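You operate a simulated robot arm through the tools that you are given. There is no shell and no other tool.

You run a simulated two-armed robot. Do the job below in one go: nothing can be reset, and whatever is moved stays where it is left.

JOB
Knit one small tube, then one large tube, on machine two.
Fine: for each, set the size dial (S, then L), bring the count to one with the UP key and press START; watch till DONE; keep style A.

It is judged by the outcome, as a careful person would: the job done as asked, and still so three seconds after it is handed in. It fails if anything else is knocked over, pushed out of place, dropped, spilled or broken.

ROBOT AND FRAMES
Two 7-joint arms with two-finger parallel grippers on one trunk that stands fixed in place. Base frame: the origin is at the foot of the trunk, x ahead of it, y to its left, z up. Units: mm, rad, N and s.
The left shoulder is at [70, 134, 1226], the right one opposite. With the tool pointing down near the work surface each hand reaches from about 200 to 660 mm from the base axis, measured 20 degrees to its own side. Payload 1.57 kg a hand.
The TCP of each hand is the grasp point between the finger pads, 30 mm short of the fingertips. In the tool frame z runs along the fingers and y along their closing line. The gripper opens to 80 mm. The fingers are 17 mm wide and 12 mm thick; the gripper's body (40 by 82 mm) begins 80 mm behind the TCP.
Orientation is that of the tool frame in the base frame, as [roll, pitch, yaw] about the fixed x, y, z axes, in that order (R = Rz(yaw) Ry(pitch) Rx(roll)). With the fingers straight down and closing along the base's y, the tool's x points along the base's -x, its y along +y and its z along -z.

CONTROLS
- The arms move only by the tool nudge_tool. It takes "left_rows", "right_rows" or both (then of equal length, played together; a hand with none holds still); each is a list of rows, each a list of 7 numbers: the shift along the tool's x, y, z in m, then the turn, a rotation vector about the tool's x, y, z in degrees, then the finger opening in m, from 0 to 0.08. In form: [[dx, dy, dz, rx, ry, rz, gripper], ...]. A call has 1 to 20 rows; each row is the pose to reach, as a shift and turn from the pose commanded when the call began, along the tool's axes at that moment. A row lasts 0.2 s, in which the tool goes at most 50 mm and 0.15 rad; a call with a longer step from one row to the next is refused whole, and so is a gripper value outside its range. Where a pose cannot be reached the arm comes as near as it can. A force on the tool above 40 N (or 10 N above the force at the start of the call, whichever is more), or a blocked arm, ends the call early, and 0.2 s more pass. Each finger travels about 153 mm/s and halts on what it meets, pressing with about 27 N; the grip force reading is that of the motor and also rises with nothing between the fingers. The clock runs only during rows and for 0.2 s after the last one: add rows that repeat a pose to give the fingers time. The reply holds the time, the measured pose of the TCP, the force on the tool along the base axes, the opening and the grip force, in the units named above and with some noise, with the torque about the TCP (base axes, N m) and any sound that the robot's microphone picked up.
- Cameras (640 x 400 px; columns grow to the right, rows downward): "scene" is now at [135.1, 10.3, 1453.4]; the picture's right is [0.11, -0.99, 0.00], its down [-0.58, -0.06, -0.81] and it looks along [0.81, 0.09, -0.58] (base axes); focal length 286 px, centre (320, 200). "left" rides on the left gripper at [72, 7, -122] in its tool frame; the picture's right is [-0.09, 1.00, 0.00], its down [-0.84, -0.08, -0.54] and it looks along [-0.54, -0.05, 0.84] (tool axes); focal length 238 px, centre (320, 200). "right" rides on the right gripper at [72, -7, -122] in its tool frame; the picture's right is [0.09, 1.00, 0.00], its down [-0.84, 0.08, -0.54] and it looks along [-0.54, 0.05, 0.84] (tool axes); focal length 238 px, centre (320, 200). There is no depth. A picture from a camera that has moved, and an enlarged one, comes with that camera's place and axes in the base frame and with its lens.
- snapshot(camera): a new picture of that camera. It takes no simulated time.
- slide_trunk(by): slides the trunk up (or, below 0, down) by that many mm; the arms and the scene camera ride with it, the base frame stays. It gives what a move gives, with no picture.
- aim_head(pan, tilt): turns the head with the scene camera to pan (to the left, within 1.501 rad either way) and tilt (down, from -0.506 to 1.204), counted from straight ahead of the robot. It gives what a move gives.
- close_up(camera, box): a new picture of the part [left, top, right, bottom] of that camera's present view, enlarged. It takes no simulated time.
- sign_off(): hands the job in; it is judged then, once.

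Nothing tells you positions but the pictures and the camera data. Unless the task says otherwise, let go and move clear before handing in.

The tools are called after "Request:" as a command line: name --argument value ..., lists and objects as JSON in quotes. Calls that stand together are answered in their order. nudge_tool: Moves the arms, as the interface text tells. Its arguments: {"type":"object","properties":{"left_rows":{"type":"array"},"right_rows":{"type":"array"}},"required":[]} The other tools are called the same way: slide_trunk (by) slides the trunk up or down; aim_head (pan, tilt) turns the head that bears the scene camera; snapshot (camera) takes a picture; close_up (camera, box) takes an enlarged picture of a part of a camera's view; sign_off () hands the job in.

At the start:

```text
time_s: 0.0
left_tcp_pos: [448.2, 259.1, 1237.3]
left_orientation: [-3.141, -0.001, -3.139]
left_contact_force: [-0.1, -0.4, -0.3]
left_moment: [-0.02, 0.02, 0.0]
left_width: 80.0
left_gripper_force: 0.1
right_tcp_pos: [359.8, -144.2, 1306.6]
right_orientation: [3.141, 0.003, 3.141]
right_contact_force: [-0.3, 0.8, -0.9]
right_moment: [-0.01, 0.03, 0.02]
right_width: 80.1
right_gripper_force: 0.0
trunk travel left (down, up): [-800.0, 140.0]
head pan, tilt: [0.108, 0.623]
```

scene: 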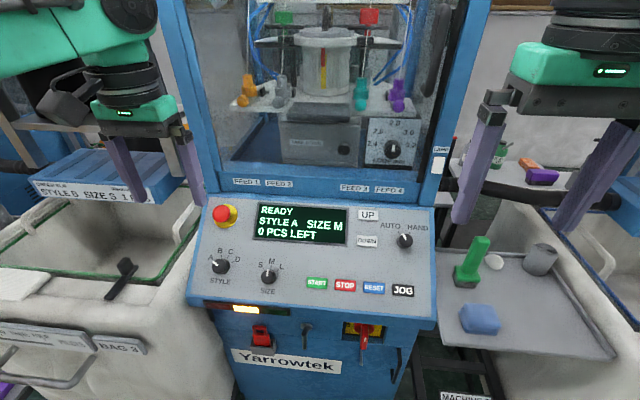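
right: 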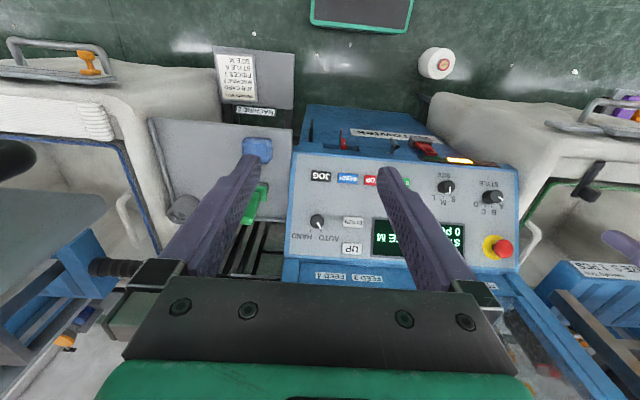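
left: 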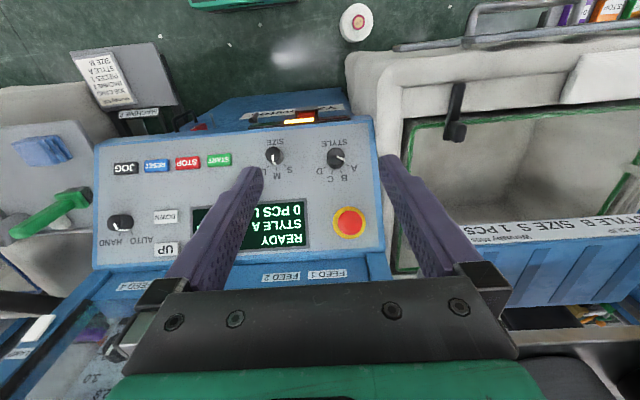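

I see a knitting machine with a sloped control panel ahead (READY, STYLE A, SIZE M, 0 PCS LEFT), with dials, keys and an open hand on either side. First I look closer at the panel and labels to confirm which machine this is.

Request:
close_up --camera "scene" --box '[180, 190, 440, 310]'

Request:
close_up --camera "scene" --box '[200, 290, 520, 400]'

Request:
close_up --camera "right" --box '[140, 30, 540, 280]'

Request:
close_up --camera "left" --box '[60, 20, 400, 280]'

Request:
close_up --camera "scene" --box '[200, 0, 460, 200]'

```text
2.46 times, centred on (310, 250) of scene
camera zoom: at [135.1, 10.3, 1453.4], right [0.11, -0.99, 0.0], down [-0.58, -0.06, -0.81], along [0.81, 0.09, -0.58], focal length 704 px, centre (345, 77)
```

zoom: 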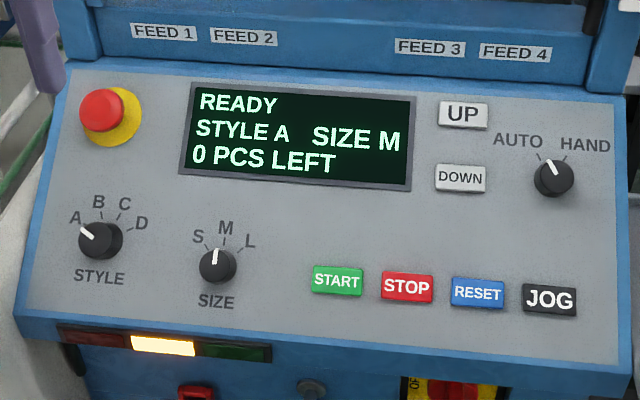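

```text
2.00 times, centred on (360, 345) of scene
camera zoom: at [135.1, 10.3, 1453.4], right [0.11, -0.99, 0.0], down [-0.58, -0.06, -0.81], along [0.81, 0.09, -0.58], focal length 572 px, centre (240, -90)
```

zoom: 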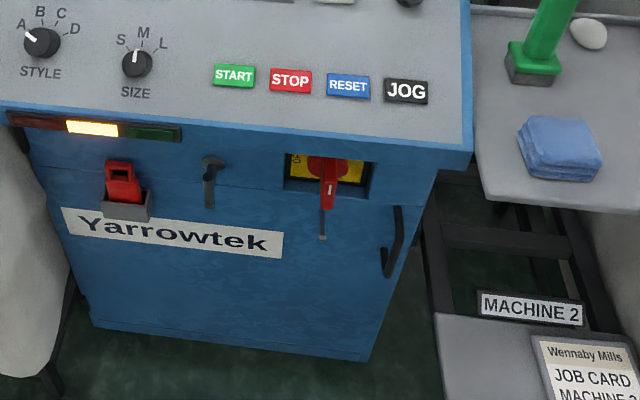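

```text
1.60 times, centred on (340, 155) of right
camera zoom: at [290.8, -151.3, 1428.0], right [-0.09, 1.0, 0.0], down [0.84, 0.08, 0.54], along [0.54, 0.05, -0.84], focal length 381 px, centre (288, 272)
```

zoom: 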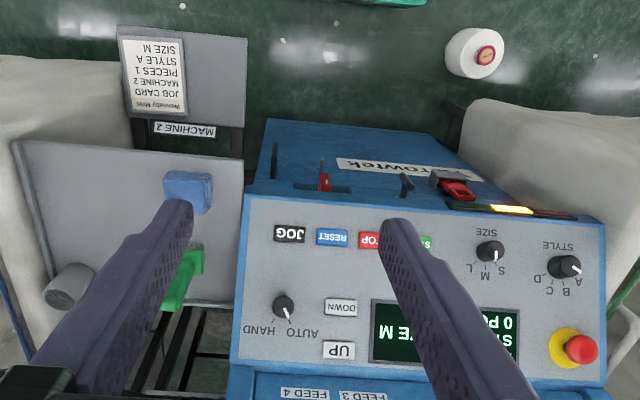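

```text
1.54 times, centred on (230, 150) of left
camera zoom: at [376.0, 267.7, 1358.9], right [0.09, 1.0, 0.0], down [0.84, -0.08, 0.54], along [0.54, -0.05, -0.84], focal length 367 px, centre (458, 277)
```

zoom: 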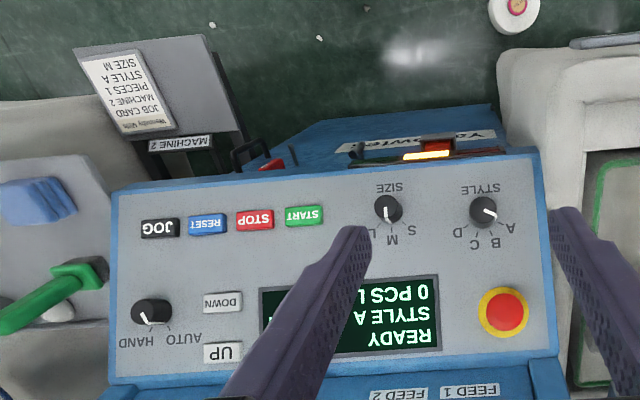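

```text
2.00 times, centred on (330, 100) of scene
camera zoom: at [135.1, 10.3, 1453.4], right [0.11, -0.99, 0.0], down [-0.58, -0.06, -0.81], along [0.81, 0.09, -0.58], focal length 572 px, centre (300, 400)
```

zoom: 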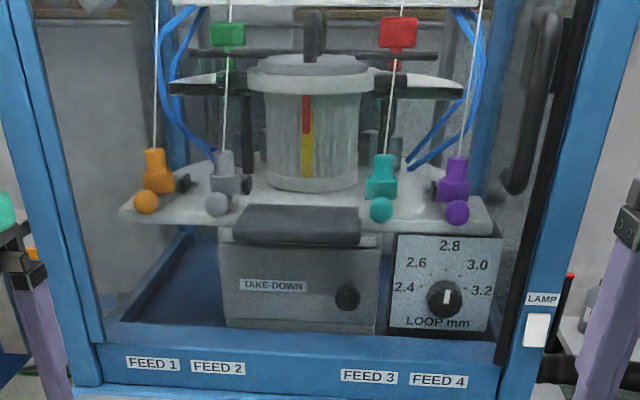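

The machine ahead has a "MACHINE 2" plate beside it at lower right; mode dial points to AUTO or so. I'll look around to make sure no other machine is meant.

Request:
aim_head --pan -0.5 --tilt 0.7

Request:
snapshot --camera "scene"

Request:
aim_head --pan 0.8 --tilt 0.6

Request:
snapshot --camera "scene"

Request:
aim_head --pan 0.1 --tilt 0.1

Request:
snapshot --camera "scene"

Request:
aim_head --pan 0.1 --tilt 0.8

Request:
snapshot --camera "scene"

```text
time_s: 1.0
left_tcp_pos: [448.0, 259.3, 1236.3]
left_orientation: [-3.141, 0.0, -3.14]
left_contact_force: [-0.7, 0.6, 0.0]
left_moment: [0.05, 0.03, -0.03]
left_width: 79.9
left_gripper_force: 0.0
right_tcp_pos: [361.5, -144.3, 1306.5]
right_orientation: [-3.141, 0.003, 3.141]
right_contact_force: [-0.4, -0.5, 0.0]
right_moment: [0.0, 0.0, 0.01]
right_width: 80.0
right_gripper_force: 0.1
trunk travel left (down, up): [-800.0, 140.0]
head pan, tilt: [-0.499, 0.7]
```

```text
taken
camera scene: at [122.5, -39.7, 1446.8], right [-0.48, -0.88, 0.0], down [-0.57, 0.31, -0.76], along [0.67, -0.37, -0.64], focal length 286 px, centre (320, 200)
```

scene: 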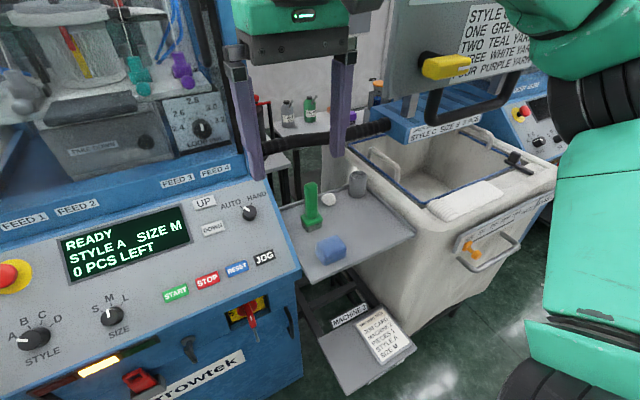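

```text
time_s: 2.5
left_tcp_pos: [447.6, 260.7, 1236.4]
left_orientation: [3.141, 0.0, -3.14]
left_contact_force: [-0.4, -0.5, 0.4]
left_moment: [-0.03, 0.02, -0.01]
left_width: 80.1
left_gripper_force: 0.1
right_tcp_pos: [361.5, -146.0, 1306.4]
right_orientation: [3.14, 0.002, -3.14]
right_contact_force: [0.4, 0.2, -0.4]
right_moment: [-0.02, 0.04, 0.01]
right_width: 79.8
right_gripper_force: 0.1
trunk travel left (down, up): [-800.0, 140.0]
head pan, tilt: [0.799, 0.6]
```

```text
taken
camera scene: at [109.6, 64.1, 1455.4], right [0.72, -0.7, 0.0], down [-0.39, -0.4, -0.82], along [0.58, 0.59, -0.57], focal length 286 px, centre (320, 200)
```

scene: 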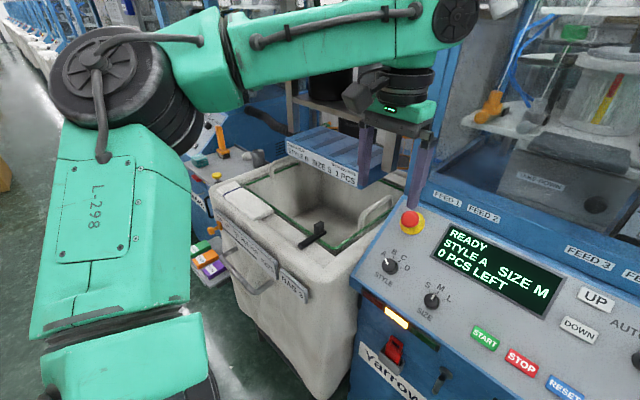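

```text
time_s: 3.5
left_tcp_pos: [448.3, 261.2, 1236.2]
left_orientation: [-3.141, -0.002, -3.14]
left_contact_force: [0.6, 0.4, -0.5]
left_moment: [-0.02, 0.01, 0.0]
left_width: 80.1
left_gripper_force: 0.1
right_tcp_pos: [361.0, -145.1, 1307.2]
right_orientation: [3.138, 0.0, -3.14]
right_contact_force: [-0.4, -0.4, 0.1]
right_moment: [-0.02, 0.04, -0.01]
right_width: 80.1
right_gripper_force: 0.1
trunk travel left (down, up): [-800.0, 140.0]
head pan, tilt: [0.099, 0.099]
```

```text
taken
camera scene: at [139.4, 10.1, 1501.5], right [0.1, -0.99, 0.0], down [-0.1, -0.01, -0.99], along [0.99, 0.1, -0.1], focal length 286 px, centre (320, 200)
```

scene: 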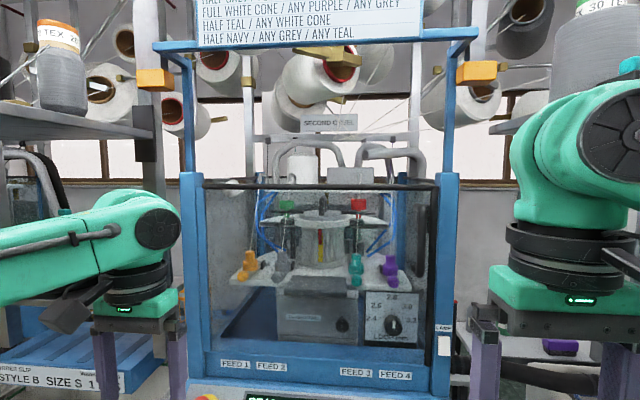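

```text
time_s: 4.6
left_tcp_pos: [448.7, 260.8, 1237.1]
left_orientation: [3.141, 0.0, -3.141]
left_contact_force: [-0.2, 0.1, 0.0]
left_moment: [-0.01, -0.01, 0.0]
left_width: 79.9
left_gripper_force: 0.1
right_tcp_pos: [361.9, -145.6, 1307.2]
right_orientation: [3.141, 0.001, -3.141]
right_contact_force: [-0.7, -0.2, 0.3]
right_moment: [0.04, 0.0, 0.01]
right_width: 80.1
right_gripper_force: 0.0
trunk travel left (down, up): [-800.0, 140.0]
head pan, tilt: [0.099, 0.799]
```

```text
taken
camera scene: at [128.2, 8.8, 1438.6], right [0.1, -1.0, 0.0], down [-0.71, -0.07, -0.7], along [0.69, 0.07, -0.72], focal length 286 px, centre (320, 200)
```

scene: 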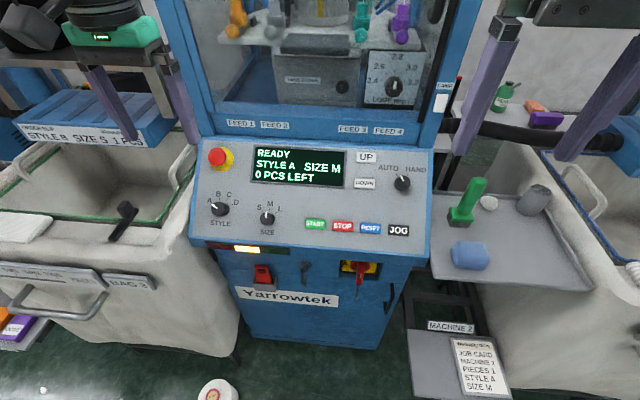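

The machine ahead appears to be number two; I'll verify the neighbouring machines' plates and the sign above.

Request:
aim_head --pan 0.9 --tilt 0.6

Request:
close_up --camera "scene" --box '[200, 100, 440, 300]'

Request:
aim_head --pan -0.8 --tilt 0.6

Request:
snapshot --camera "scene"

Request:
aim_head --pan 0.1 --tilt -0.2

Request:
snapshot --camera "scene"

Request:
aim_head --pan 0.1 --tilt 0.9

Request:
close_up --camera "scene" --box '[180, 90, 440, 250]'

```text
time_s: 5.8
left_tcp_pos: [448.2, 261.0, 1236.5]
left_orientation: [-3.141, 0.001, -3.141]
left_contact_force: [0.2, 0.2, -0.6]
left_moment: [0.05, 0.02, -0.03]
left_width: 80.0
left_gripper_force: 0.1
right_tcp_pos: [361.6, -146.0, 1306.8]
right_orientation: [3.141, 0.002, 3.141]
right_contact_force: [-0.3, 0.9, -0.5]
right_moment: [-0.02, -0.04, 0.01]
right_width: 79.9
right_gripper_force: 0.1
trunk travel left (down, up): [-800.0, 140.0]
head pan, tilt: [0.901, 0.6]
```

```text
2.00 times, centred on (320, 200) of scene
camera zoom: at [102.9, 70.0, 1455.4], right [0.78, -0.62, 0.0], down [-0.35, -0.44, -0.82], along [0.51, 0.65, -0.57], focal length 572 px, centre (320, 200)
```

zoom: 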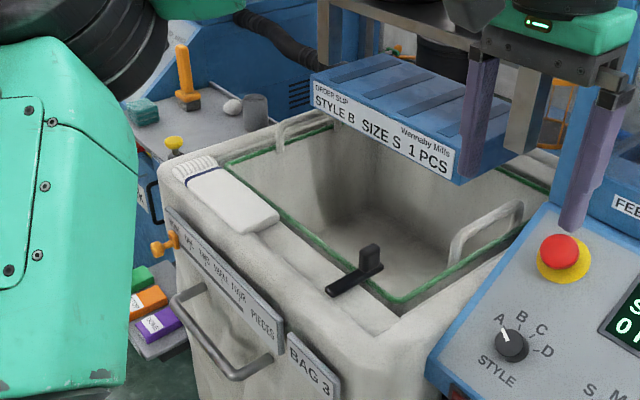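

```text
time_s: 7.5
left_tcp_pos: [447.5, 260.2, 1237.9]
left_orientation: [3.141, 0.001, -3.141]
left_contact_force: [-0.2, 0.1, -0.3]
left_moment: [0.04, 0.03, -0.01]
left_width: 80.0
left_gripper_force: 0.1
right_tcp_pos: [361.4, -145.1, 1306.3]
right_orientation: [3.139, 0.002, 3.14]
right_contact_force: [-0.7, -1.0, -0.3]
right_moment: [0.02, -0.02, 0.01]
right_width: 79.7
right_gripper_force: 0.0
trunk travel left (down, up): [-800.0, 140.0]
head pan, tilt: [-0.799, 0.6]
```

```text
taken
camera scene: at [109.6, -62.5, 1455.4], right [-0.72, -0.7, 0.0], down [-0.39, 0.4, -0.83], along [0.58, -0.59, -0.56], focal length 286 px, centre (320, 200)
```

scene: 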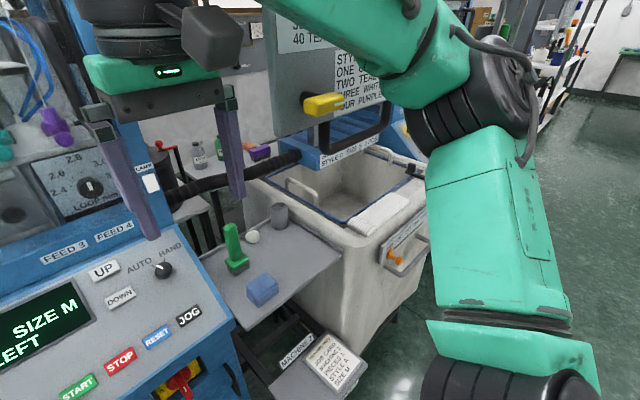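

```text
time_s: 8.7
left_tcp_pos: [447.6, 260.1, 1236.6]
left_orientation: [3.14, 0.001, -3.14]
left_contact_force: [0.4, 0.4, -0.6]
left_moment: [0.0, -0.02, -0.01]
left_width: 80.2
left_gripper_force: 0.1
right_tcp_pos: [360.8, -144.4, 1308.0]
right_orientation: [3.141, 0.0, -3.142]
right_contact_force: [-0.6, 0.7, -0.1]
right_moment: [0.01, -0.03, 0.02]
right_width: 79.8
right_gripper_force: 0.1
trunk travel left (down, up): [-800.0, 140.0]
head pan, tilt: [0.099, -0.201]
```

```text
taken
camera scene: at [130.8, 8.9, 1528.0], right [0.1, -1.0, 0.0], down [0.2, 0.02, -0.98], along [0.98, 0.1, 0.2], focal length 286 px, centre (320, 200)
```

scene: 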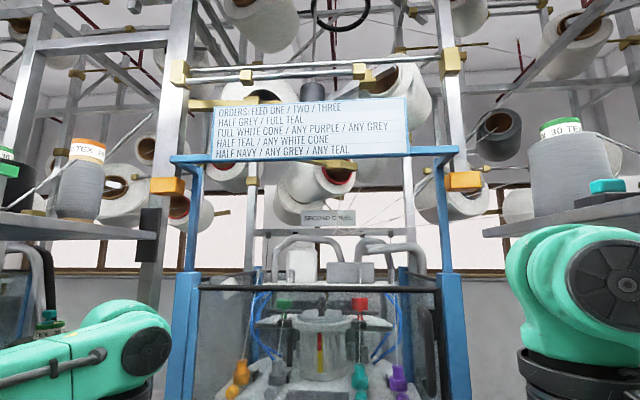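

```text
time_s: 10.0
left_tcp_pos: [448.4, 261.3, 1237.8]
left_orientation: [-3.14, 0.001, -3.14]
left_contact_force: [-0.8, 0.4, 0.3]
left_moment: [0.0, -0.01, 0.0]
left_width: 80.2
left_gripper_force: 0.0
right_tcp_pos: [360.2, -145.7, 1306.3]
right_orientation: [3.139, 0.002, -3.141]
right_contact_force: [0.5, 0.8, 0.4]
right_moment: [-0.01, 0.01, -0.02]
right_width: 79.8
right_gripper_force: 0.1
trunk travel left (down, up): [-800.0, 140.0]
head pan, tilt: [0.099, 0.901]
```

```text
2.46 times, centred on (310, 170) of scene
camera zoom: at [123.1, 8.3, 1430.7], right [0.1, -1.0, 0.0], down [-0.78, -0.08, -0.62], along [0.62, 0.06, -0.78], focal length 704 px, centre (345, 274)
```

zoom: 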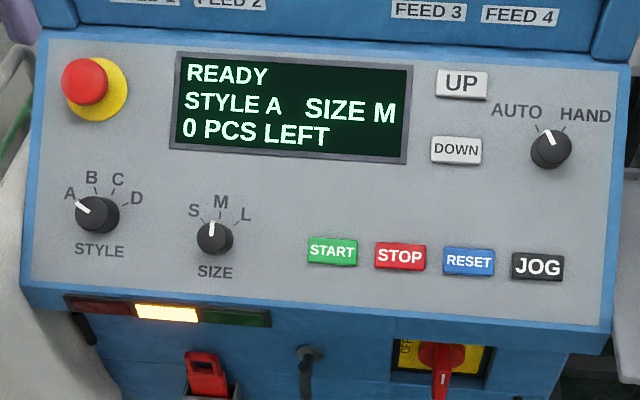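

The machine directly ahead is machine two (its plate and job card stand with it), reading READY / STYLE A / SIZE M / 0 PCS. I triangulate the SIZE knob at about (535, 169, 947), START at (540, 60, 936), UP at (666, -45, 1034), panel sloped about 38°. I'll bring the left hand to hover over the SIZE knob, square to the panel.

Request:
nudge_tool --left_rows '[[-0.003, -0.015, 0.034, 0, -6.3, 0, 0.08], [-0.006, -0.03, 0.068, 0, -12.6, 0, 0.08], [-0.01, -0.046, 0.102, 0, -18.9, 0, 0.08], [-0.013, -0.061, 0.135, 0, -25.2, 0, 0.08], [-0.016, -0.076, 0.169, 0, -31.5, 0, 0.07], [-0.0194, -0.0915, 0.203, 0, -37.8, 0, 0.06], [-0.0194, -0.0915, 0.203, 0, -37.8, 0, 0.06]]'

Request:
snapshot --camera "left"

Request:
snapshot --camera "scene"

```text
time_s: 11.6
left_tcp_pos: [467.0, 166.8, 1033.8]
left_orientation: [-3.139, 0.661, -3.14]
left_contact_force: [1.1, 0.0, -0.3]
left_moment: [0.0, 0.0, 0.0]
left_width: 59.9
left_gripper_force: 0.1
right_tcp_pos: [360.2, -144.6, 1306.4]
right_orientation: [3.14, 0.002, 3.141]
right_contact_force: [-0.4, 0.3, 0.8]
right_moment: [0.0, -0.01, 0.03]
right_width: 79.9
right_gripper_force: 0.2
trunk travel left (down, up): [-800.0, 140.0]
head pan, tilt: [0.099, 0.901]
```

```text
taken
camera left: at [334.5, 174.0, 1086.4], right [0.07, 1.0, 0.06], down [0.33, -0.08, 0.94], along [0.94, -0.05, -0.33], focal length 238 px, centre (320, 200)
```

left: 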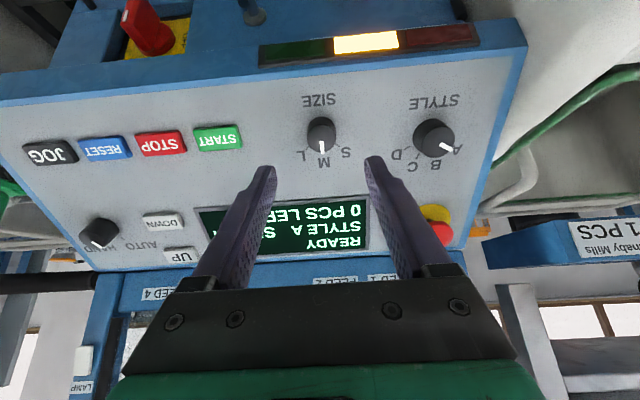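

```text
taken
camera scene: at [122.5, 8.3, 1430.7], right [0.1, -0.99, 0.0], down [-0.78, -0.08, -0.62], along [0.62, 0.06, -0.78], focal length 286 px, centre (320, 200)
```

scene: 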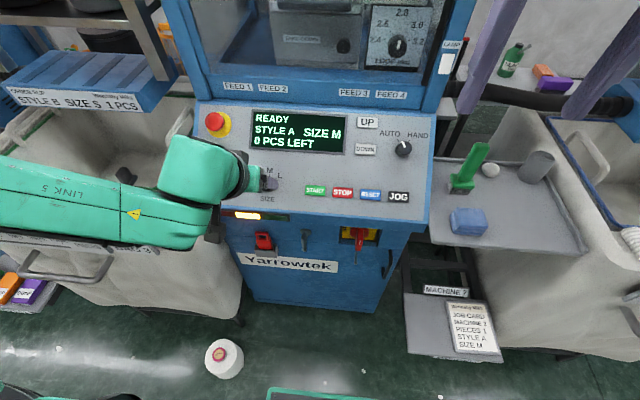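

The left hand hovers over the SIZE knob; the arm holds well. A close-up to refine the knob's place.

Request:
close_up --camera "left" --box '[240, 80, 400, 180]'

```text
4.00 times, centred on (320, 130) of left
camera zoom: at [334.5, 174.0, 1086.4], right [0.07, 1.0, 0.06], down [0.33, -0.08, 0.94], along [0.94, -0.05, -0.33], focal length 953 px, centre (320, 480)
```

zoom: 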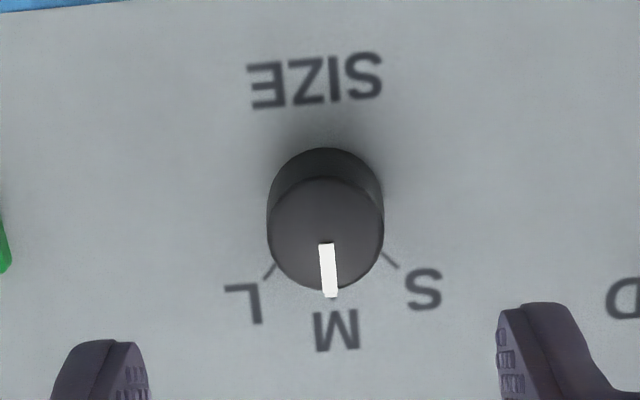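

Knob cap confirmed at y≈168.5, about 29 mm across, pointer on M; S lies one step anticlockwise seen from the front. I go down most of the way with the fingers straddling it and look again.

Request:
nudge_tool --left_rows '[[0, 0.0005, 0.022, 0, 0, 0, 0.055], [-0.001, 0.0005, 0.044, 0, 0, 0, 0.055], [-0.001, 0.0005, 0.066, 0, 0, 0, 0.055], [-0.001, 0.0005, 0.066, 0, 0, 0, 0.055]]'

Request:
snapshot --camera "left"

Request:
close_up --camera "left" --box '[200, 80, 440, 230]'

Request:
close_up --camera "scene" --box '[200, 130, 340, 220]'

```text
time_s: 12.6
left_tcp_pos: [508.6, 168.0, 982.4]
left_orientation: [3.142, 0.659, -3.139]
left_contact_force: [-0.3, 0.5, -0.5]
left_moment: [0.02, -0.02, 0.02]
left_width: 55.0
left_gripper_force: 0.1
right_tcp_pos: [361.6, -144.4, 1307.5]
right_orientation: [3.139, 0.003, -3.141]
right_contact_force: [0.4, 0.7, -0.1]
right_moment: [0.01, 0.0, -0.02]
right_width: 80.1
right_gripper_force: 0.1
trunk travel left (down, up): [-800.0, 140.0]
head pan, tilt: [0.099, 0.901]
```

```text
taken
camera left: at [377.2, 175.9, 1035.1], right [0.07, 1.0, 0.06], down [0.33, -0.08, 0.94], along [0.94, -0.05, -0.33], focal length 238 px, centre (320, 200)
```

left: 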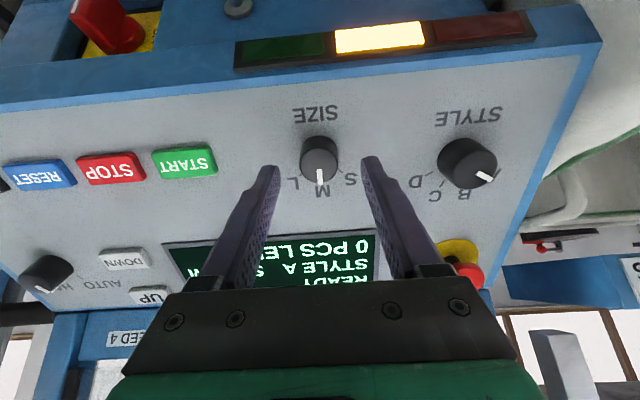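

```text
2.67 times, centred on (320, 155) of left
camera zoom: at [377.2, 175.9, 1035.1], right [0.07, 1.0, 0.06], down [0.33, -0.08, 0.94], along [0.94, -0.05, -0.33], focal length 636 px, centre (320, 320)
```

zoom: 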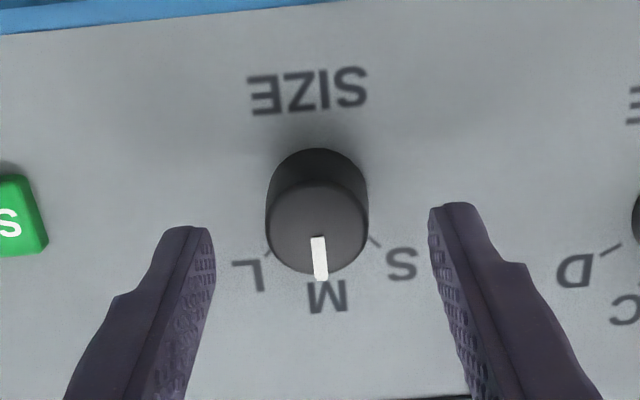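

```text
4.44 times, centred on (270, 175) of scene
camera zoom: at [122.9, 8.4, 1430.6], right [0.1, -1.0, 0.0], down [-0.78, -0.08, -0.62], along [0.62, 0.06, -0.78], focal length 1272 px, centre (542, 311)
```

zoom: 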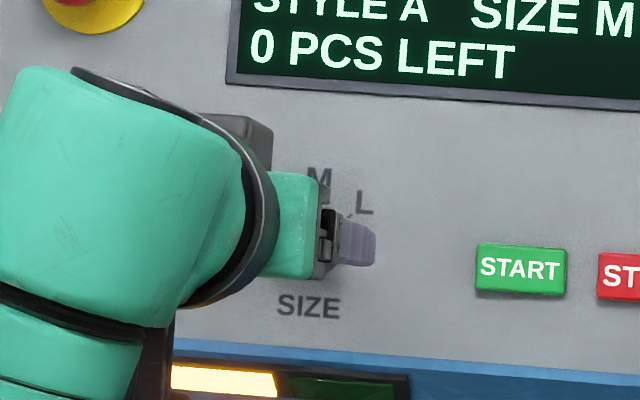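

The fingers straddle the knob evenly and it reads centred. I go in 24 mm more along the normal and close on it.

Request:
nudge_tool --left_rows '[[0, 0, 0.012, 0, 0, 0, 0.055], [0, 0, 0.024, 0, 0, 0, 0.055], [0, 0, 0.024, 0, 0, 0, 0.045]]'

Request:
close_up --camera "left" --box '[200, 80, 440, 230]'

```text
time_s: 13.4
left_tcp_pos: [523.2, 168.5, 963.8]
left_orientation: [3.142, 0.66, -3.138]
left_contact_force: [-0.6, 1.1, 0.5]
left_moment: [0.02, 0.04, 0.0]
left_width: 45.0
left_gripper_force: 0.0
right_tcp_pos: [360.9, -145.2, 1306.5]
right_orientation: [3.14, 0.0, 3.141]
right_contact_force: [0.1, -0.6, -0.5]
right_moment: [-0.01, -0.03, -0.01]
right_width: 80.1
right_gripper_force: 0.1
trunk travel left (down, up): [-800.0, 140.0]
head pan, tilt: [0.099, 0.901]
```

```text
2.67 times, centred on (320, 155) of left
camera zoom: at [391.9, 175.9, 1015.5], right [0.07, 1.0, 0.06], down [0.33, -0.08, 0.94], along [0.94, -0.05, -0.33], focal length 636 px, centre (320, 320)
```

zoom: 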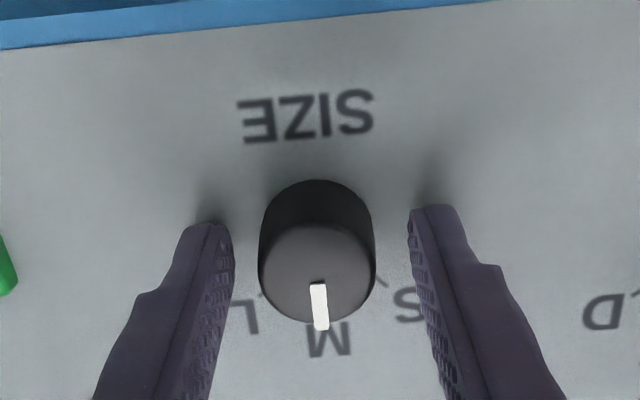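

The fingertips flank the knob just off the panel. Now I close and turn it anticlockwise toward S.

Request:
nudge_tool --left_rows '[[0, 0, 0, 0, 0, 0, 0.02], [0, 0, 0, 0, 0, 0, 0.02], [0, 0, 0, 0, 0, -7, 0.02], [0, 0, 0, 0, 0, -14, 0.02], [0, 0, 0, 0, 0, -21, 0.02], [0, 0, 0, 0, 0, -28, 0.02], [0, 0, 0, 0, 0, -35, 0.02], [0, 0, 0, 0, 0, -40, 0.02]]'

Request:
close_up --camera "left" --box '[200, 80, 440, 230]'

Request:
close_up --camera "scene" --box '[200, 90, 440, 240]'

```text
time_s: 15.2
left_tcp_pos: [524.6, 168.2, 963.5]
left_orientation: [-2.677, 0.486, -2.324]
left_contact_force: [-2.5, -8.3, -2.6]
left_moment: [-0.74, 0.71, -0.52]
left_width: 29.0
left_gripper_force: 38.6
right_tcp_pos: [361.5, -147.4, 1306.9]
right_orientation: [3.139, 0.0, 3.141]
right_contact_force: [0.2, 0.8, -0.7]
right_moment: [0.02, 0.0, 0.01]
right_width: 80.2
right_gripper_force: 0.0
trunk travel left (down, up): [-800.0, 140.0]
head pan, tilt: [0.099, 0.901]
```

```text
2.67 times, centred on (320, 155) of left
camera zoom: at [402.0, 126.9, 1023.6], right [-0.45, 0.82, -0.35], down [0.21, 0.48, 0.85], along [0.87, 0.31, -0.39], focal length 636 px, centre (320, 320)
```

zoom: 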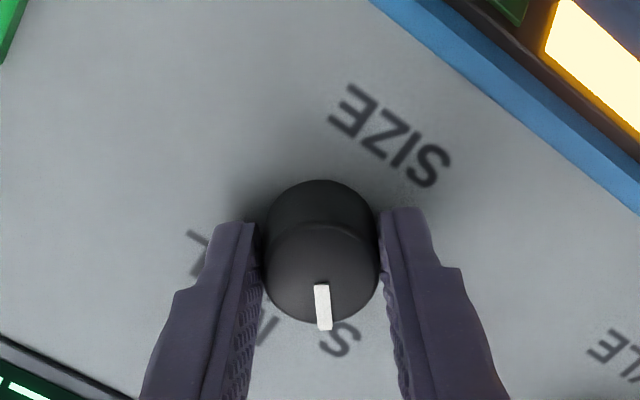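

```text
2.67 times, centred on (320, 165) of scene
camera zoom: at [123.2, 6.3, 1430.6], right [0.1, -1.0, 0.0], down [-0.78, -0.08, -0.62], along [0.62, 0.06, -0.78], focal length 763 px, centre (320, 293)
```

zoom: 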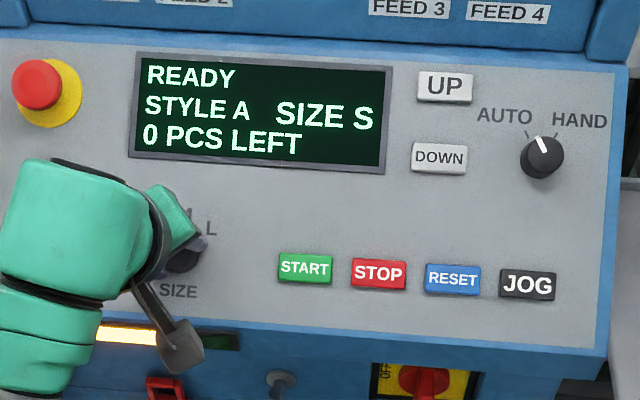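

The display already shows SIZE S. I turn a few degrees more to sit squarely on the mark, then release and lift off.

Request:
nudge_tool --left_rows '[[0, 0, 0, 0, 0, -4.5, 0.02], [0, 0, 0, 0, 0, -4.5, 0.02], [0, 0, 0, 0, 0, -4.5, 0.05], [0, 0, 0, 0, 0, -4.5, 0.05], [0, 0, -0.02, 0, 0, -4.5, 0.05], [0, 0, -0.05, 0, 0, -4.5, 0.05], [0, 0, -0.08, 0, 0, 0, 0.05]]'

Request:
snapshot --camera "left"

Request:
close_up --camera "left" --box '[200, 80, 440, 230]'

Request:
close_up --camera "scene" --box '[200, 90, 440, 240]'

```text
time_s: 16.8
left_tcp_pos: [473.4, 168.7, 1026.2]
left_orientation: [-2.676, 0.49, -2.326]
left_contact_force: [0.2, -0.1, -1.2]
left_moment: [0.0, -0.03, 0.02]
left_width: 50.1
left_gripper_force: 0.0
right_tcp_pos: [359.5, -144.9, 1306.8]
right_orientation: [3.141, 0.002, 3.139]
right_contact_force: [0.3, 0.0, 1.0]
right_moment: [-0.01, -0.06, -0.02]
right_width: 80.0
right_gripper_force: 0.0
trunk travel left (down, up): [-800.0, 140.0]
head pan, tilt: [0.099, 0.901]
```

```text
taken
camera left: at [351.9, 128.6, 1086.2], right [-0.45, 0.82, -0.35], down [0.21, 0.48, 0.85], along [0.87, 0.31, -0.39], focal length 238 px, centre (320, 200)
```

left: 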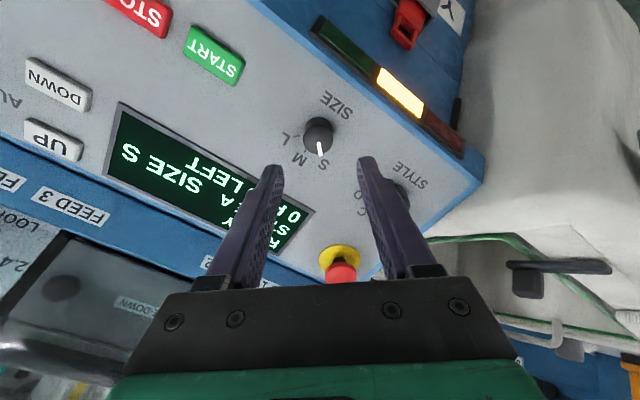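

```text
2.67 times, centred on (320, 155) of left
camera zoom: at [351.9, 128.6, 1086.2], right [-0.45, 0.82, -0.35], down [0.21, 0.48, 0.85], along [0.87, 0.31, -0.39], focal length 636 px, centre (320, 320)
```

zoom: 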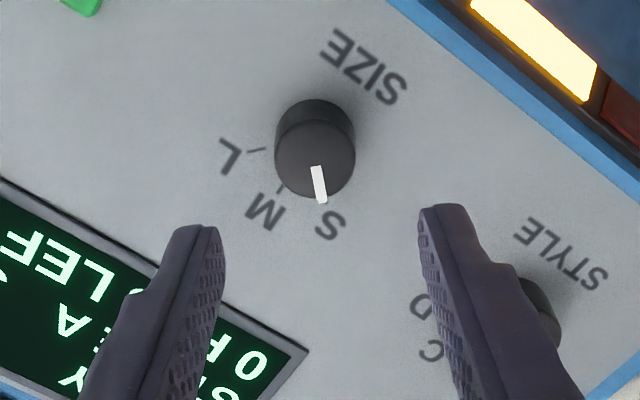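

```text
2.67 times, centred on (320, 165) of scene
camera zoom: at [121.7, 8.0, 1430.7], right [0.1, -1.0, 0.0], down [-0.78, -0.08, -0.62], along [0.62, 0.06, -0.78], focal length 763 px, centre (320, 293)
```

zoom: 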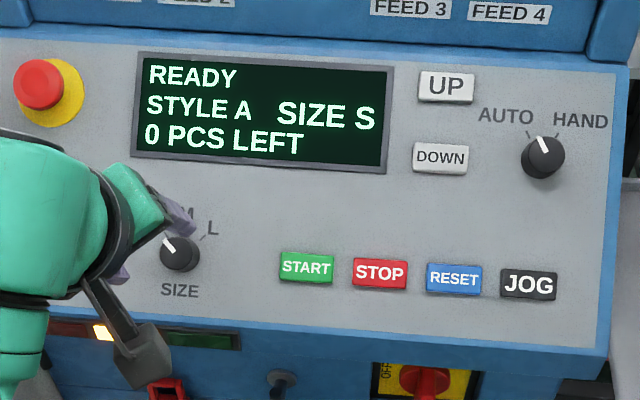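

SIZE S is set and the left hand is clear. Next, the right hand with closed fingers goes to hover over the UP key at about (666, -45, 1034) while the left hand straightens.

Request:
nudge_tool --right_rows '[[-0.029, 0.011, 0.024, 0, -4.2, 0, 0.06], [-0.058, 0.022, 0.048, 0, -8.4, 0, 0.04], [-0.087, 0.033, 0.072, 0, -12.6, 0, 0.02], [-0.117, 0.0445, 0.0965, 0, -16.8, 0, 0.0], [-0.146, 0.0557, 0.1206, 0, -21, 0, 0.0], [-0.175, 0.0668, 0.1447, 0, -25.2, 0, 0.0], [-0.204, 0.078, 0.169, 0, -29.4, 0, 0.0], [-0.233, 0.089, 0.193, 0, -33.6, 0, 0.0], [-0.2623, 0.1002, 0.2171, 0, -37.8, 0, 0.0], [-0.2623, 0.1002, 0.2171, 0, -37.8, 0, 0.0]]' --left_rows '[[0, 0, 0, 0, 0, 5, 0.05], [0, 0, 0, 0, 0, 10, 0.05], [0, 0, 0, 0, 0, 15, 0.05], [0, 0, 0, 0, 0, 20, 0.05], [0, 0, 0, 0, 0, 25, 0.05], [0, 0, 0, 0, 0, 30, 0.05], [0, 0, 0, 0, 0, 35, 0.05], [0, 0, 0, 0, 0, 40, 0.05], [0, 0, 0, 0, 0, 40, 0.05], [0, 0, 0, 0, 0, 40, 0.05]]'

Request:
snapshot --camera "right"

Request:
snapshot --camera "scene"

```text
time_s: 19.0
left_tcp_pos: [473.7, 169.6, 1027.7]
left_orientation: [-3.141, 0.662, 3.14]
left_contact_force: [-0.3, 0.2, 0.7]
left_moment: [-0.01, -0.01, 0.02]
left_width: 49.8
left_gripper_force: 0.1
right_tcp_pos: [622.2, -43.0, 1091.3]
right_orientation: [3.139, 0.663, -3.141]
right_contact_force: [-0.3, 0.1, 0.0]
right_moment: [-0.02, -0.01, -0.01]
right_width: 0.0
right_gripper_force: 21.4
trunk travel left (down, up): [-800.0, 140.0]
head pan, tilt: [0.099, 0.901]
```

```text
taken
camera right: at [491.9, -49.6, 1142.4], right [-0.07, 1.0, -0.06], down [0.33, 0.08, 0.94], along [0.94, 0.05, -0.33], focal length 238 px, centre (320, 200)
```

right: 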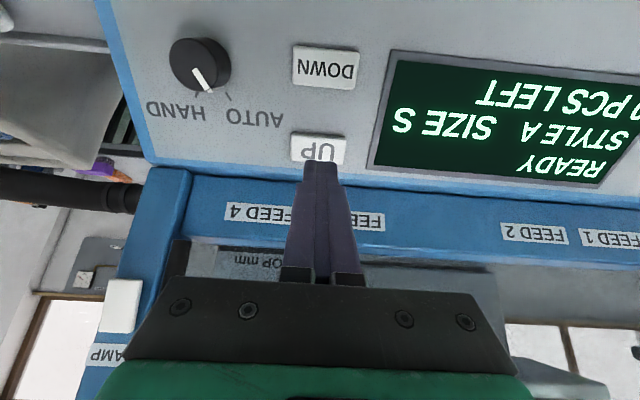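

```text
taken
camera scene: at [121.8, 8.3, 1430.7], right [0.1, -1.0, 0.0], down [-0.78, -0.08, -0.62], along [0.62, 0.06, -0.78], focal length 286 px, centre (320, 200)
```

scene: 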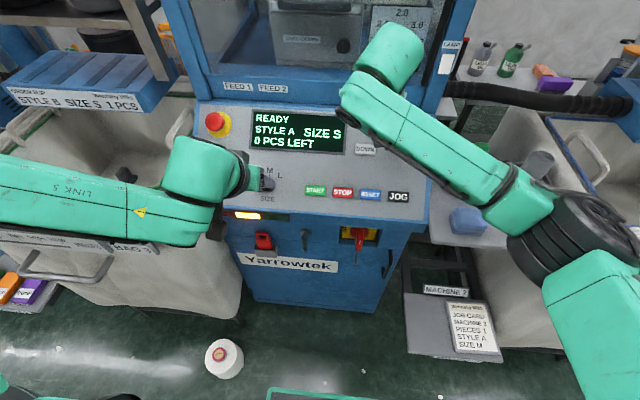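

The closed fingers point squarely at the UP key with roughly 42 mm of gap. I press down a few mm past contact and return in one short stroke.

Request:
nudge_tool --right_rows '[[0, 0, 0.02, 0, 0, 0, 0], [0, 0, 0.034, 0, 0, 0, 0], [0, 0, 0.04, 0, 0, 0, 0], [0, 0, 0.043, 0, 0, 0, 0], [0, 0, 0.045, 0, 0, 0, 0], [0, 0, 0.035, 0, 0, 0, 0], [0, 0, 0.02, 0, 0, 0, 0]]'

Request:
snapshot --camera "right"

Request:
close_up --camera "scene" --box '[200, 90, 440, 240]'

```text
time_s: 20.6
left_tcp_pos: [474.8, 169.8, 1027.1]
left_orientation: [3.141, 0.663, -3.139]
left_contact_force: [0.0, -0.1, 0.0]
left_moment: [0.0, 0.0, 0.05]
left_width: 49.8
left_gripper_force: 0.0
right_tcp_pos: [636.1, -44.7, 1074.8]
right_orientation: [3.141, 0.662, -3.142]
right_contact_force: [0.7, -0.1, -1.0]
right_moment: [-0.01, -0.03, -0.01]
right_width: 0.0
right_gripper_force: 21.8
trunk travel left (down, up): [-800.0, 140.0]
head pan, tilt: [0.099, 0.901]
heard: click
```

```text
taken
camera right: at [504.8, -50.9, 1126.6], right [-0.07, 1.0, -0.06], down [0.33, 0.08, 0.94], along [0.94, 0.05, -0.33], focal length 238 px, centre (320, 200)
```

right: 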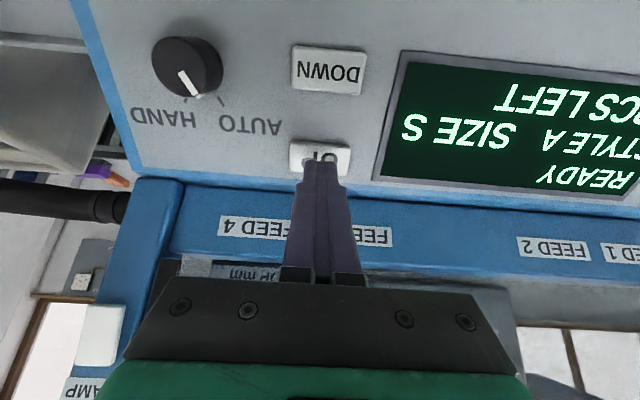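

```text
2.67 times, centred on (320, 165) of scene
camera zoom: at [121.9, 8.5, 1430.7], right [0.1, -0.99, 0.0], down [-0.78, -0.08, -0.62], along [0.62, 0.06, -0.78], focal length 763 px, centre (320, 293)
```

zoom: 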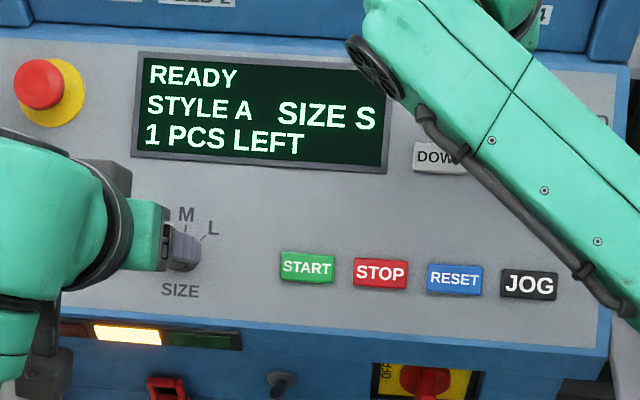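

One click, and the display reads 1 PCS LEFT with SIZE S, STYLE A. The right hand backs off; the left hand closes and moves over START at about (540, 60, 936).

Request:
nudge_tool --right_rows '[[0, 0, -0.03, 0, 0, 0, 0], [0, -0.02, -0.065, 0, 0, 0, 0], [0, -0.05, -0.1, 0, 0, 0, 0], [0, -0.08, -0.12, 0, 0, 0, 0], [0, -0.08, -0.12, 0, 0, 0, 0], [0, -0.08, -0.12, 0, 0, 0, 0]]' --left_rows '[[0.001, 0, 0, 0, 0, 0, 0.03], [0.002, -0.04, 0, 0, 0, 0, 0.0], [0.003, -0.08, 0.01, 0, 0, 0, 0.0], [0.004, -0.1095, 0.025, 0, 0, 0, 0.0], [0.004, -0.1095, 0.042, 0, 0, 0, 0.0], [0.004, -0.1095, 0.042, 0, 0, 0, 0.0]]'

Request:
snapshot --camera "left"

Request:
snapshot --camera "scene"

```text
time_s: 22.0
left_tcp_pos: [494.2, 67.8, 996.6]
left_orientation: [3.141, 0.66, -3.14]
left_contact_force: [-0.1, 0.7, 0.9]
left_moment: [-0.03, 0.02, 0.01]
left_width: 0.0
left_gripper_force: 21.8
left hand out of reach, approached as far as the arm can: row 5, 6
right_tcp_pos: [564.2, -126.1, 1170.7]
right_orientation: [3.139, 0.66, 3.141]
right_contact_force: [-0.7, -0.4, 0.7]
right_moment: [0.01, 0.0, 0.0]
right_width: 0.0
right_gripper_force: 21.2
trunk travel left (down, up): [-800.0, 140.0]
head pan, tilt: [0.099, 0.901]
```

```text
taken
camera left: at [362.7, 76.2, 1048.4], right [0.07, 1.0, 0.06], down [0.33, -0.08, 0.94], along [0.94, -0.05, -0.33], focal length 238 px, centre (320, 200)
```

left: 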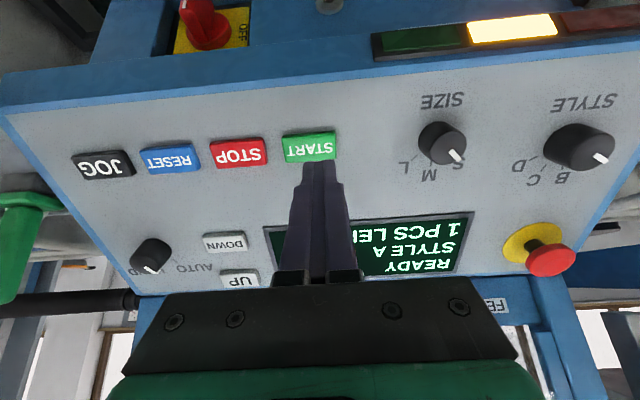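

```text
taken
camera scene: at [122.9, 7.6, 1430.6], right [0.1, -1.0, 0.0], down [-0.78, -0.08, -0.62], along [0.62, 0.06, -0.78], focal length 286 px, centre (320, 200)
```

scene: 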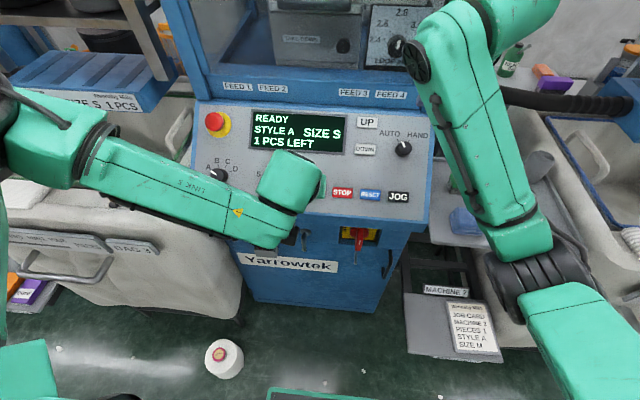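

START lies under the left fingertips but the arm hits a joint limit just short (y 68, 8 mm off). I test whether spinning the tool about its own axis frees it, staying at this safe height.

Request:
nudge_tool --left_rows '[[0, 0, -0.01, 0, 0, 0, 0], [0, 0, -0.01, 0, 0, -8, 0], [0, 0, -0.005, 0, 0, -16, 0], [0, 0, 0, 0, 0, -24, 0], [0, 0, 0, 0, 0, -32, 0], [0, 0, 0, 0, 0, -40, 0], [0, 0, 0, 0, 0, -40, 0]]'

Request:
snapshot --camera "left"

```text
time_s: 23.6
left_tcp_pos: [494.4, 71.3, 996.1]
left_orientation: [-2.676, 0.488, -2.321]
left_contact_force: [-0.2, 0.0, -0.3]
left_moment: [0.01, 0.02, -0.01]
left_width: 0.0
left_gripper_force: 21.3
right_tcp_pos: [564.0, -124.4, 1170.3]
right_orientation: [3.141, 0.661, 3.139]
right_contact_force: [-0.5, -0.4, 0.4]
right_moment: [0.02, 0.0, 0.0]
right_width: 0.1
right_gripper_force: 21.8
trunk travel left (down, up): [-800.0, 140.0]
head pan, tilt: [0.099, 0.901]
```

```text
taken
camera left: at [373.0, 30.2, 1056.5], right [-0.45, 0.82, -0.35], down [0.21, 0.48, 0.85], along [0.87, 0.31, -0.39], focal length 238 px, centre (320, 200)
```

left: 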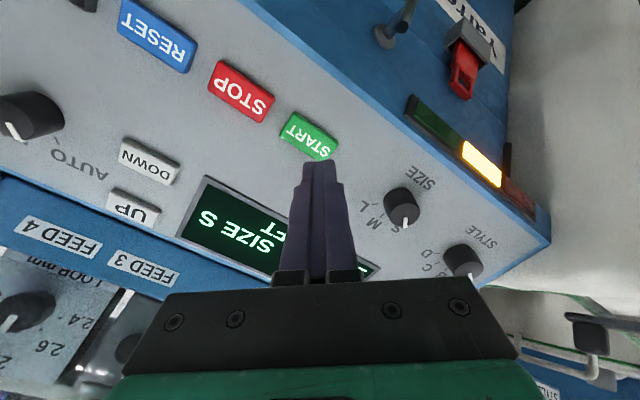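

With the spin no limit is reported. I shift 11 mm right to centre over START and come partly down.

Request:
nudge_tool --left_rows '[[0.0035, -0.0042, 0, 0, 0, 0, 0], [0.007, -0.0084, 0, 0, 0, 0, 0], [0.007, -0.0084, 0.01, 0, 0, 0, 0], [0.007, -0.0084, 0.02, 0, 0, 0, 0], [0.007, -0.0084, 0.02, 0, 0, 0, 0]]'

Request:
snapshot --camera "left"

```text
time_s: 24.8
left_tcp_pos: [500.7, 75.6, 989.8]
left_orientation: [-2.677, 0.488, -2.324]
left_contact_force: [0.1, 0.0, -0.1]
left_moment: [-0.02, 0.01, 0.02]
left_width: 0.0
left_gripper_force: 21.0
left hand out of reach, approached as far as the arm can: row 1, 2, 3, 4, 5
right_tcp_pos: [563.7, -125.0, 1170.1]
right_orientation: [3.138, 0.663, 3.139]
right_contact_force: [0.4, 0.2, 0.3]
right_moment: [-0.01, -0.01, -0.01]
right_width: 0.1
right_gripper_force: 20.3
trunk travel left (down, up): [-800.0, 140.0]
head pan, tilt: [0.099, 0.901]
```

```text
taken
camera left: at [379.9, 35.1, 1050.4], right [-0.45, 0.82, -0.35], down [0.21, 0.48, 0.85], along [0.87, 0.31, -0.39], focal length 238 px, centre (320, 200)
```

left: 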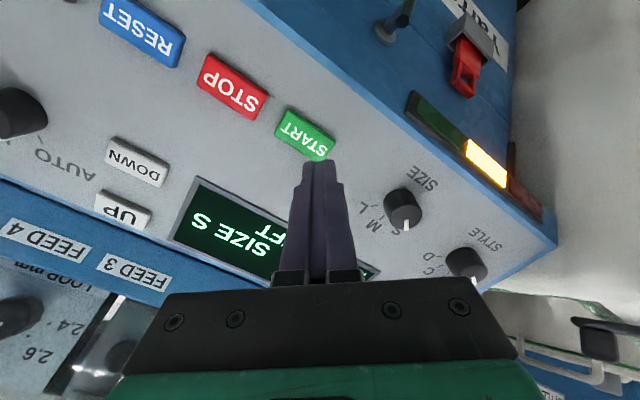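

Spin alone doesn't help; the limit is on how far right the wrist can go. I'll spin back, then lean the tool about 15° so the fingers point rightward and the wrist stays further left.

Request:
nudge_tool --left_rows '[[0, 0, -0.01, 0, 0, 8, 0], [0, 0, -0.02, 0, 0, 16, 0], [0, 0, -0.025, 0, 0, 24, 0], [0, 0, -0.025, 0, 0, 32, 0], [0, 0, -0.025, 0, 0, 40, 0], [0, 0, -0.025, 0, 0, 40, 0]]'

Request:
nudge_tool --left_rows '[[0, 0, 0, 6, 0, 0, 0], [0, 0, 0, 12, 0, 0, 0], [0, 0, 0, 15, 0, 0, 0], [0, -0.006, 0, 15, 0, 0, 0], [0, -0.012, 0, 15, 0, 0, 0]]'

Request:
snapshot --camera "left"

```text
time_s: 26.2
left_tcp_pos: [485.0, 76.3, 1010.1]
left_orientation: [3.14, 0.659, 3.14]
left_contact_force: [0.4, -0.3, -0.3]
left_moment: [0.0, -0.02, 0.03]
left_width: 0.0
left_gripper_force: 21.6
right_tcp_pos: [563.0, -124.2, 1170.1]
right_orientation: [3.141, 0.662, 3.14]
right_contact_force: [-0.5, -0.6, -0.3]
right_moment: [0.0, -0.02, -0.02]
right_width: 0.0
right_gripper_force: 21.9
trunk travel left (down, up): [-800.0, 140.0]
head pan, tilt: [0.099, 0.901]
```

```text
time_s: 27.4
left_tcp_pos: [485.0, 65.4, 1011.8]
left_orientation: [-2.881, 0.66, -3.14]
left_contact_force: [0.2, -0.1, 0.4]
left_moment: [0.01, -0.02, -0.01]
left_width: 0.1
left_gripper_force: 22.0
right_tcp_pos: [564.3, -124.1, 1169.6]
right_orientation: [3.141, 0.661, 3.14]
right_contact_force: [-0.2, 0.1, -0.5]
right_moment: [0.01, 0.01, -0.02]
right_width: 0.1
right_gripper_force: 21.8
trunk travel left (down, up): [-800.0, 140.0]
head pan, tilt: [0.099, 0.901]
```

```text
taken
camera left: at [357.1, 103.4, 1058.9], right [0.23, 0.96, -0.15], down [0.33, 0.07, 0.94], along [0.92, -0.26, -0.3], focal length 238 px, centre (320, 200)
```

left: 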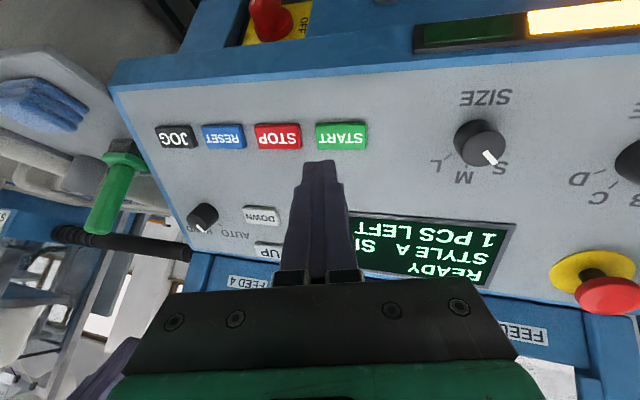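

The tool now leans right and reaches further. I bring the fingertips down the panel normal toward START, stopping about 20 mm short to check reach and aim.

Request:
nudge_tool --left_rows '[[0.001, 0.005, 0.014, 0, 0, 0, 0], [0.002, 0.0095, 0.0285, 0, 0, 0, 0], [0.003, 0.014, 0.043, 0, 0, 0, 0], [0.003, 0.014, 0.043, 0, 0, 0, 0]]'

Request:
snapshot --camera "left"

```text
time_s: 28.4
left_tcp_pos: [509.7, 69.4, 973.3]
left_orientation: [-2.879, 0.662, -3.14]
left_contact_force: [0.7, 0.1, -0.3]
left_moment: [0.01, 0.01, -0.01]
left_width: 0.0
left_gripper_force: 21.5
right_tcp_pos: [565.4, -125.0, 1170.3]
right_orientation: [3.14, 0.661, 3.138]
right_contact_force: [0.3, -0.8, 0.6]
right_moment: [-0.01, 0.02, 0.0]
right_width: 0.0
right_gripper_force: 21.8
trunk travel left (down, up): [-800.0, 140.0]
head pan, tilt: [0.099, 0.901]
```

```text
taken
camera left: at [381.9, 106.1, 1020.8], right [0.23, 0.96, -0.15], down [0.33, 0.07, 0.94], along [0.92, -0.26, -0.3], focal length 238 px, centre (320, 200)
```

left: 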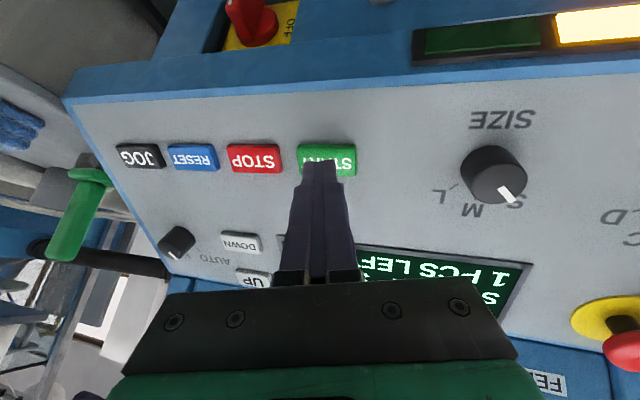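

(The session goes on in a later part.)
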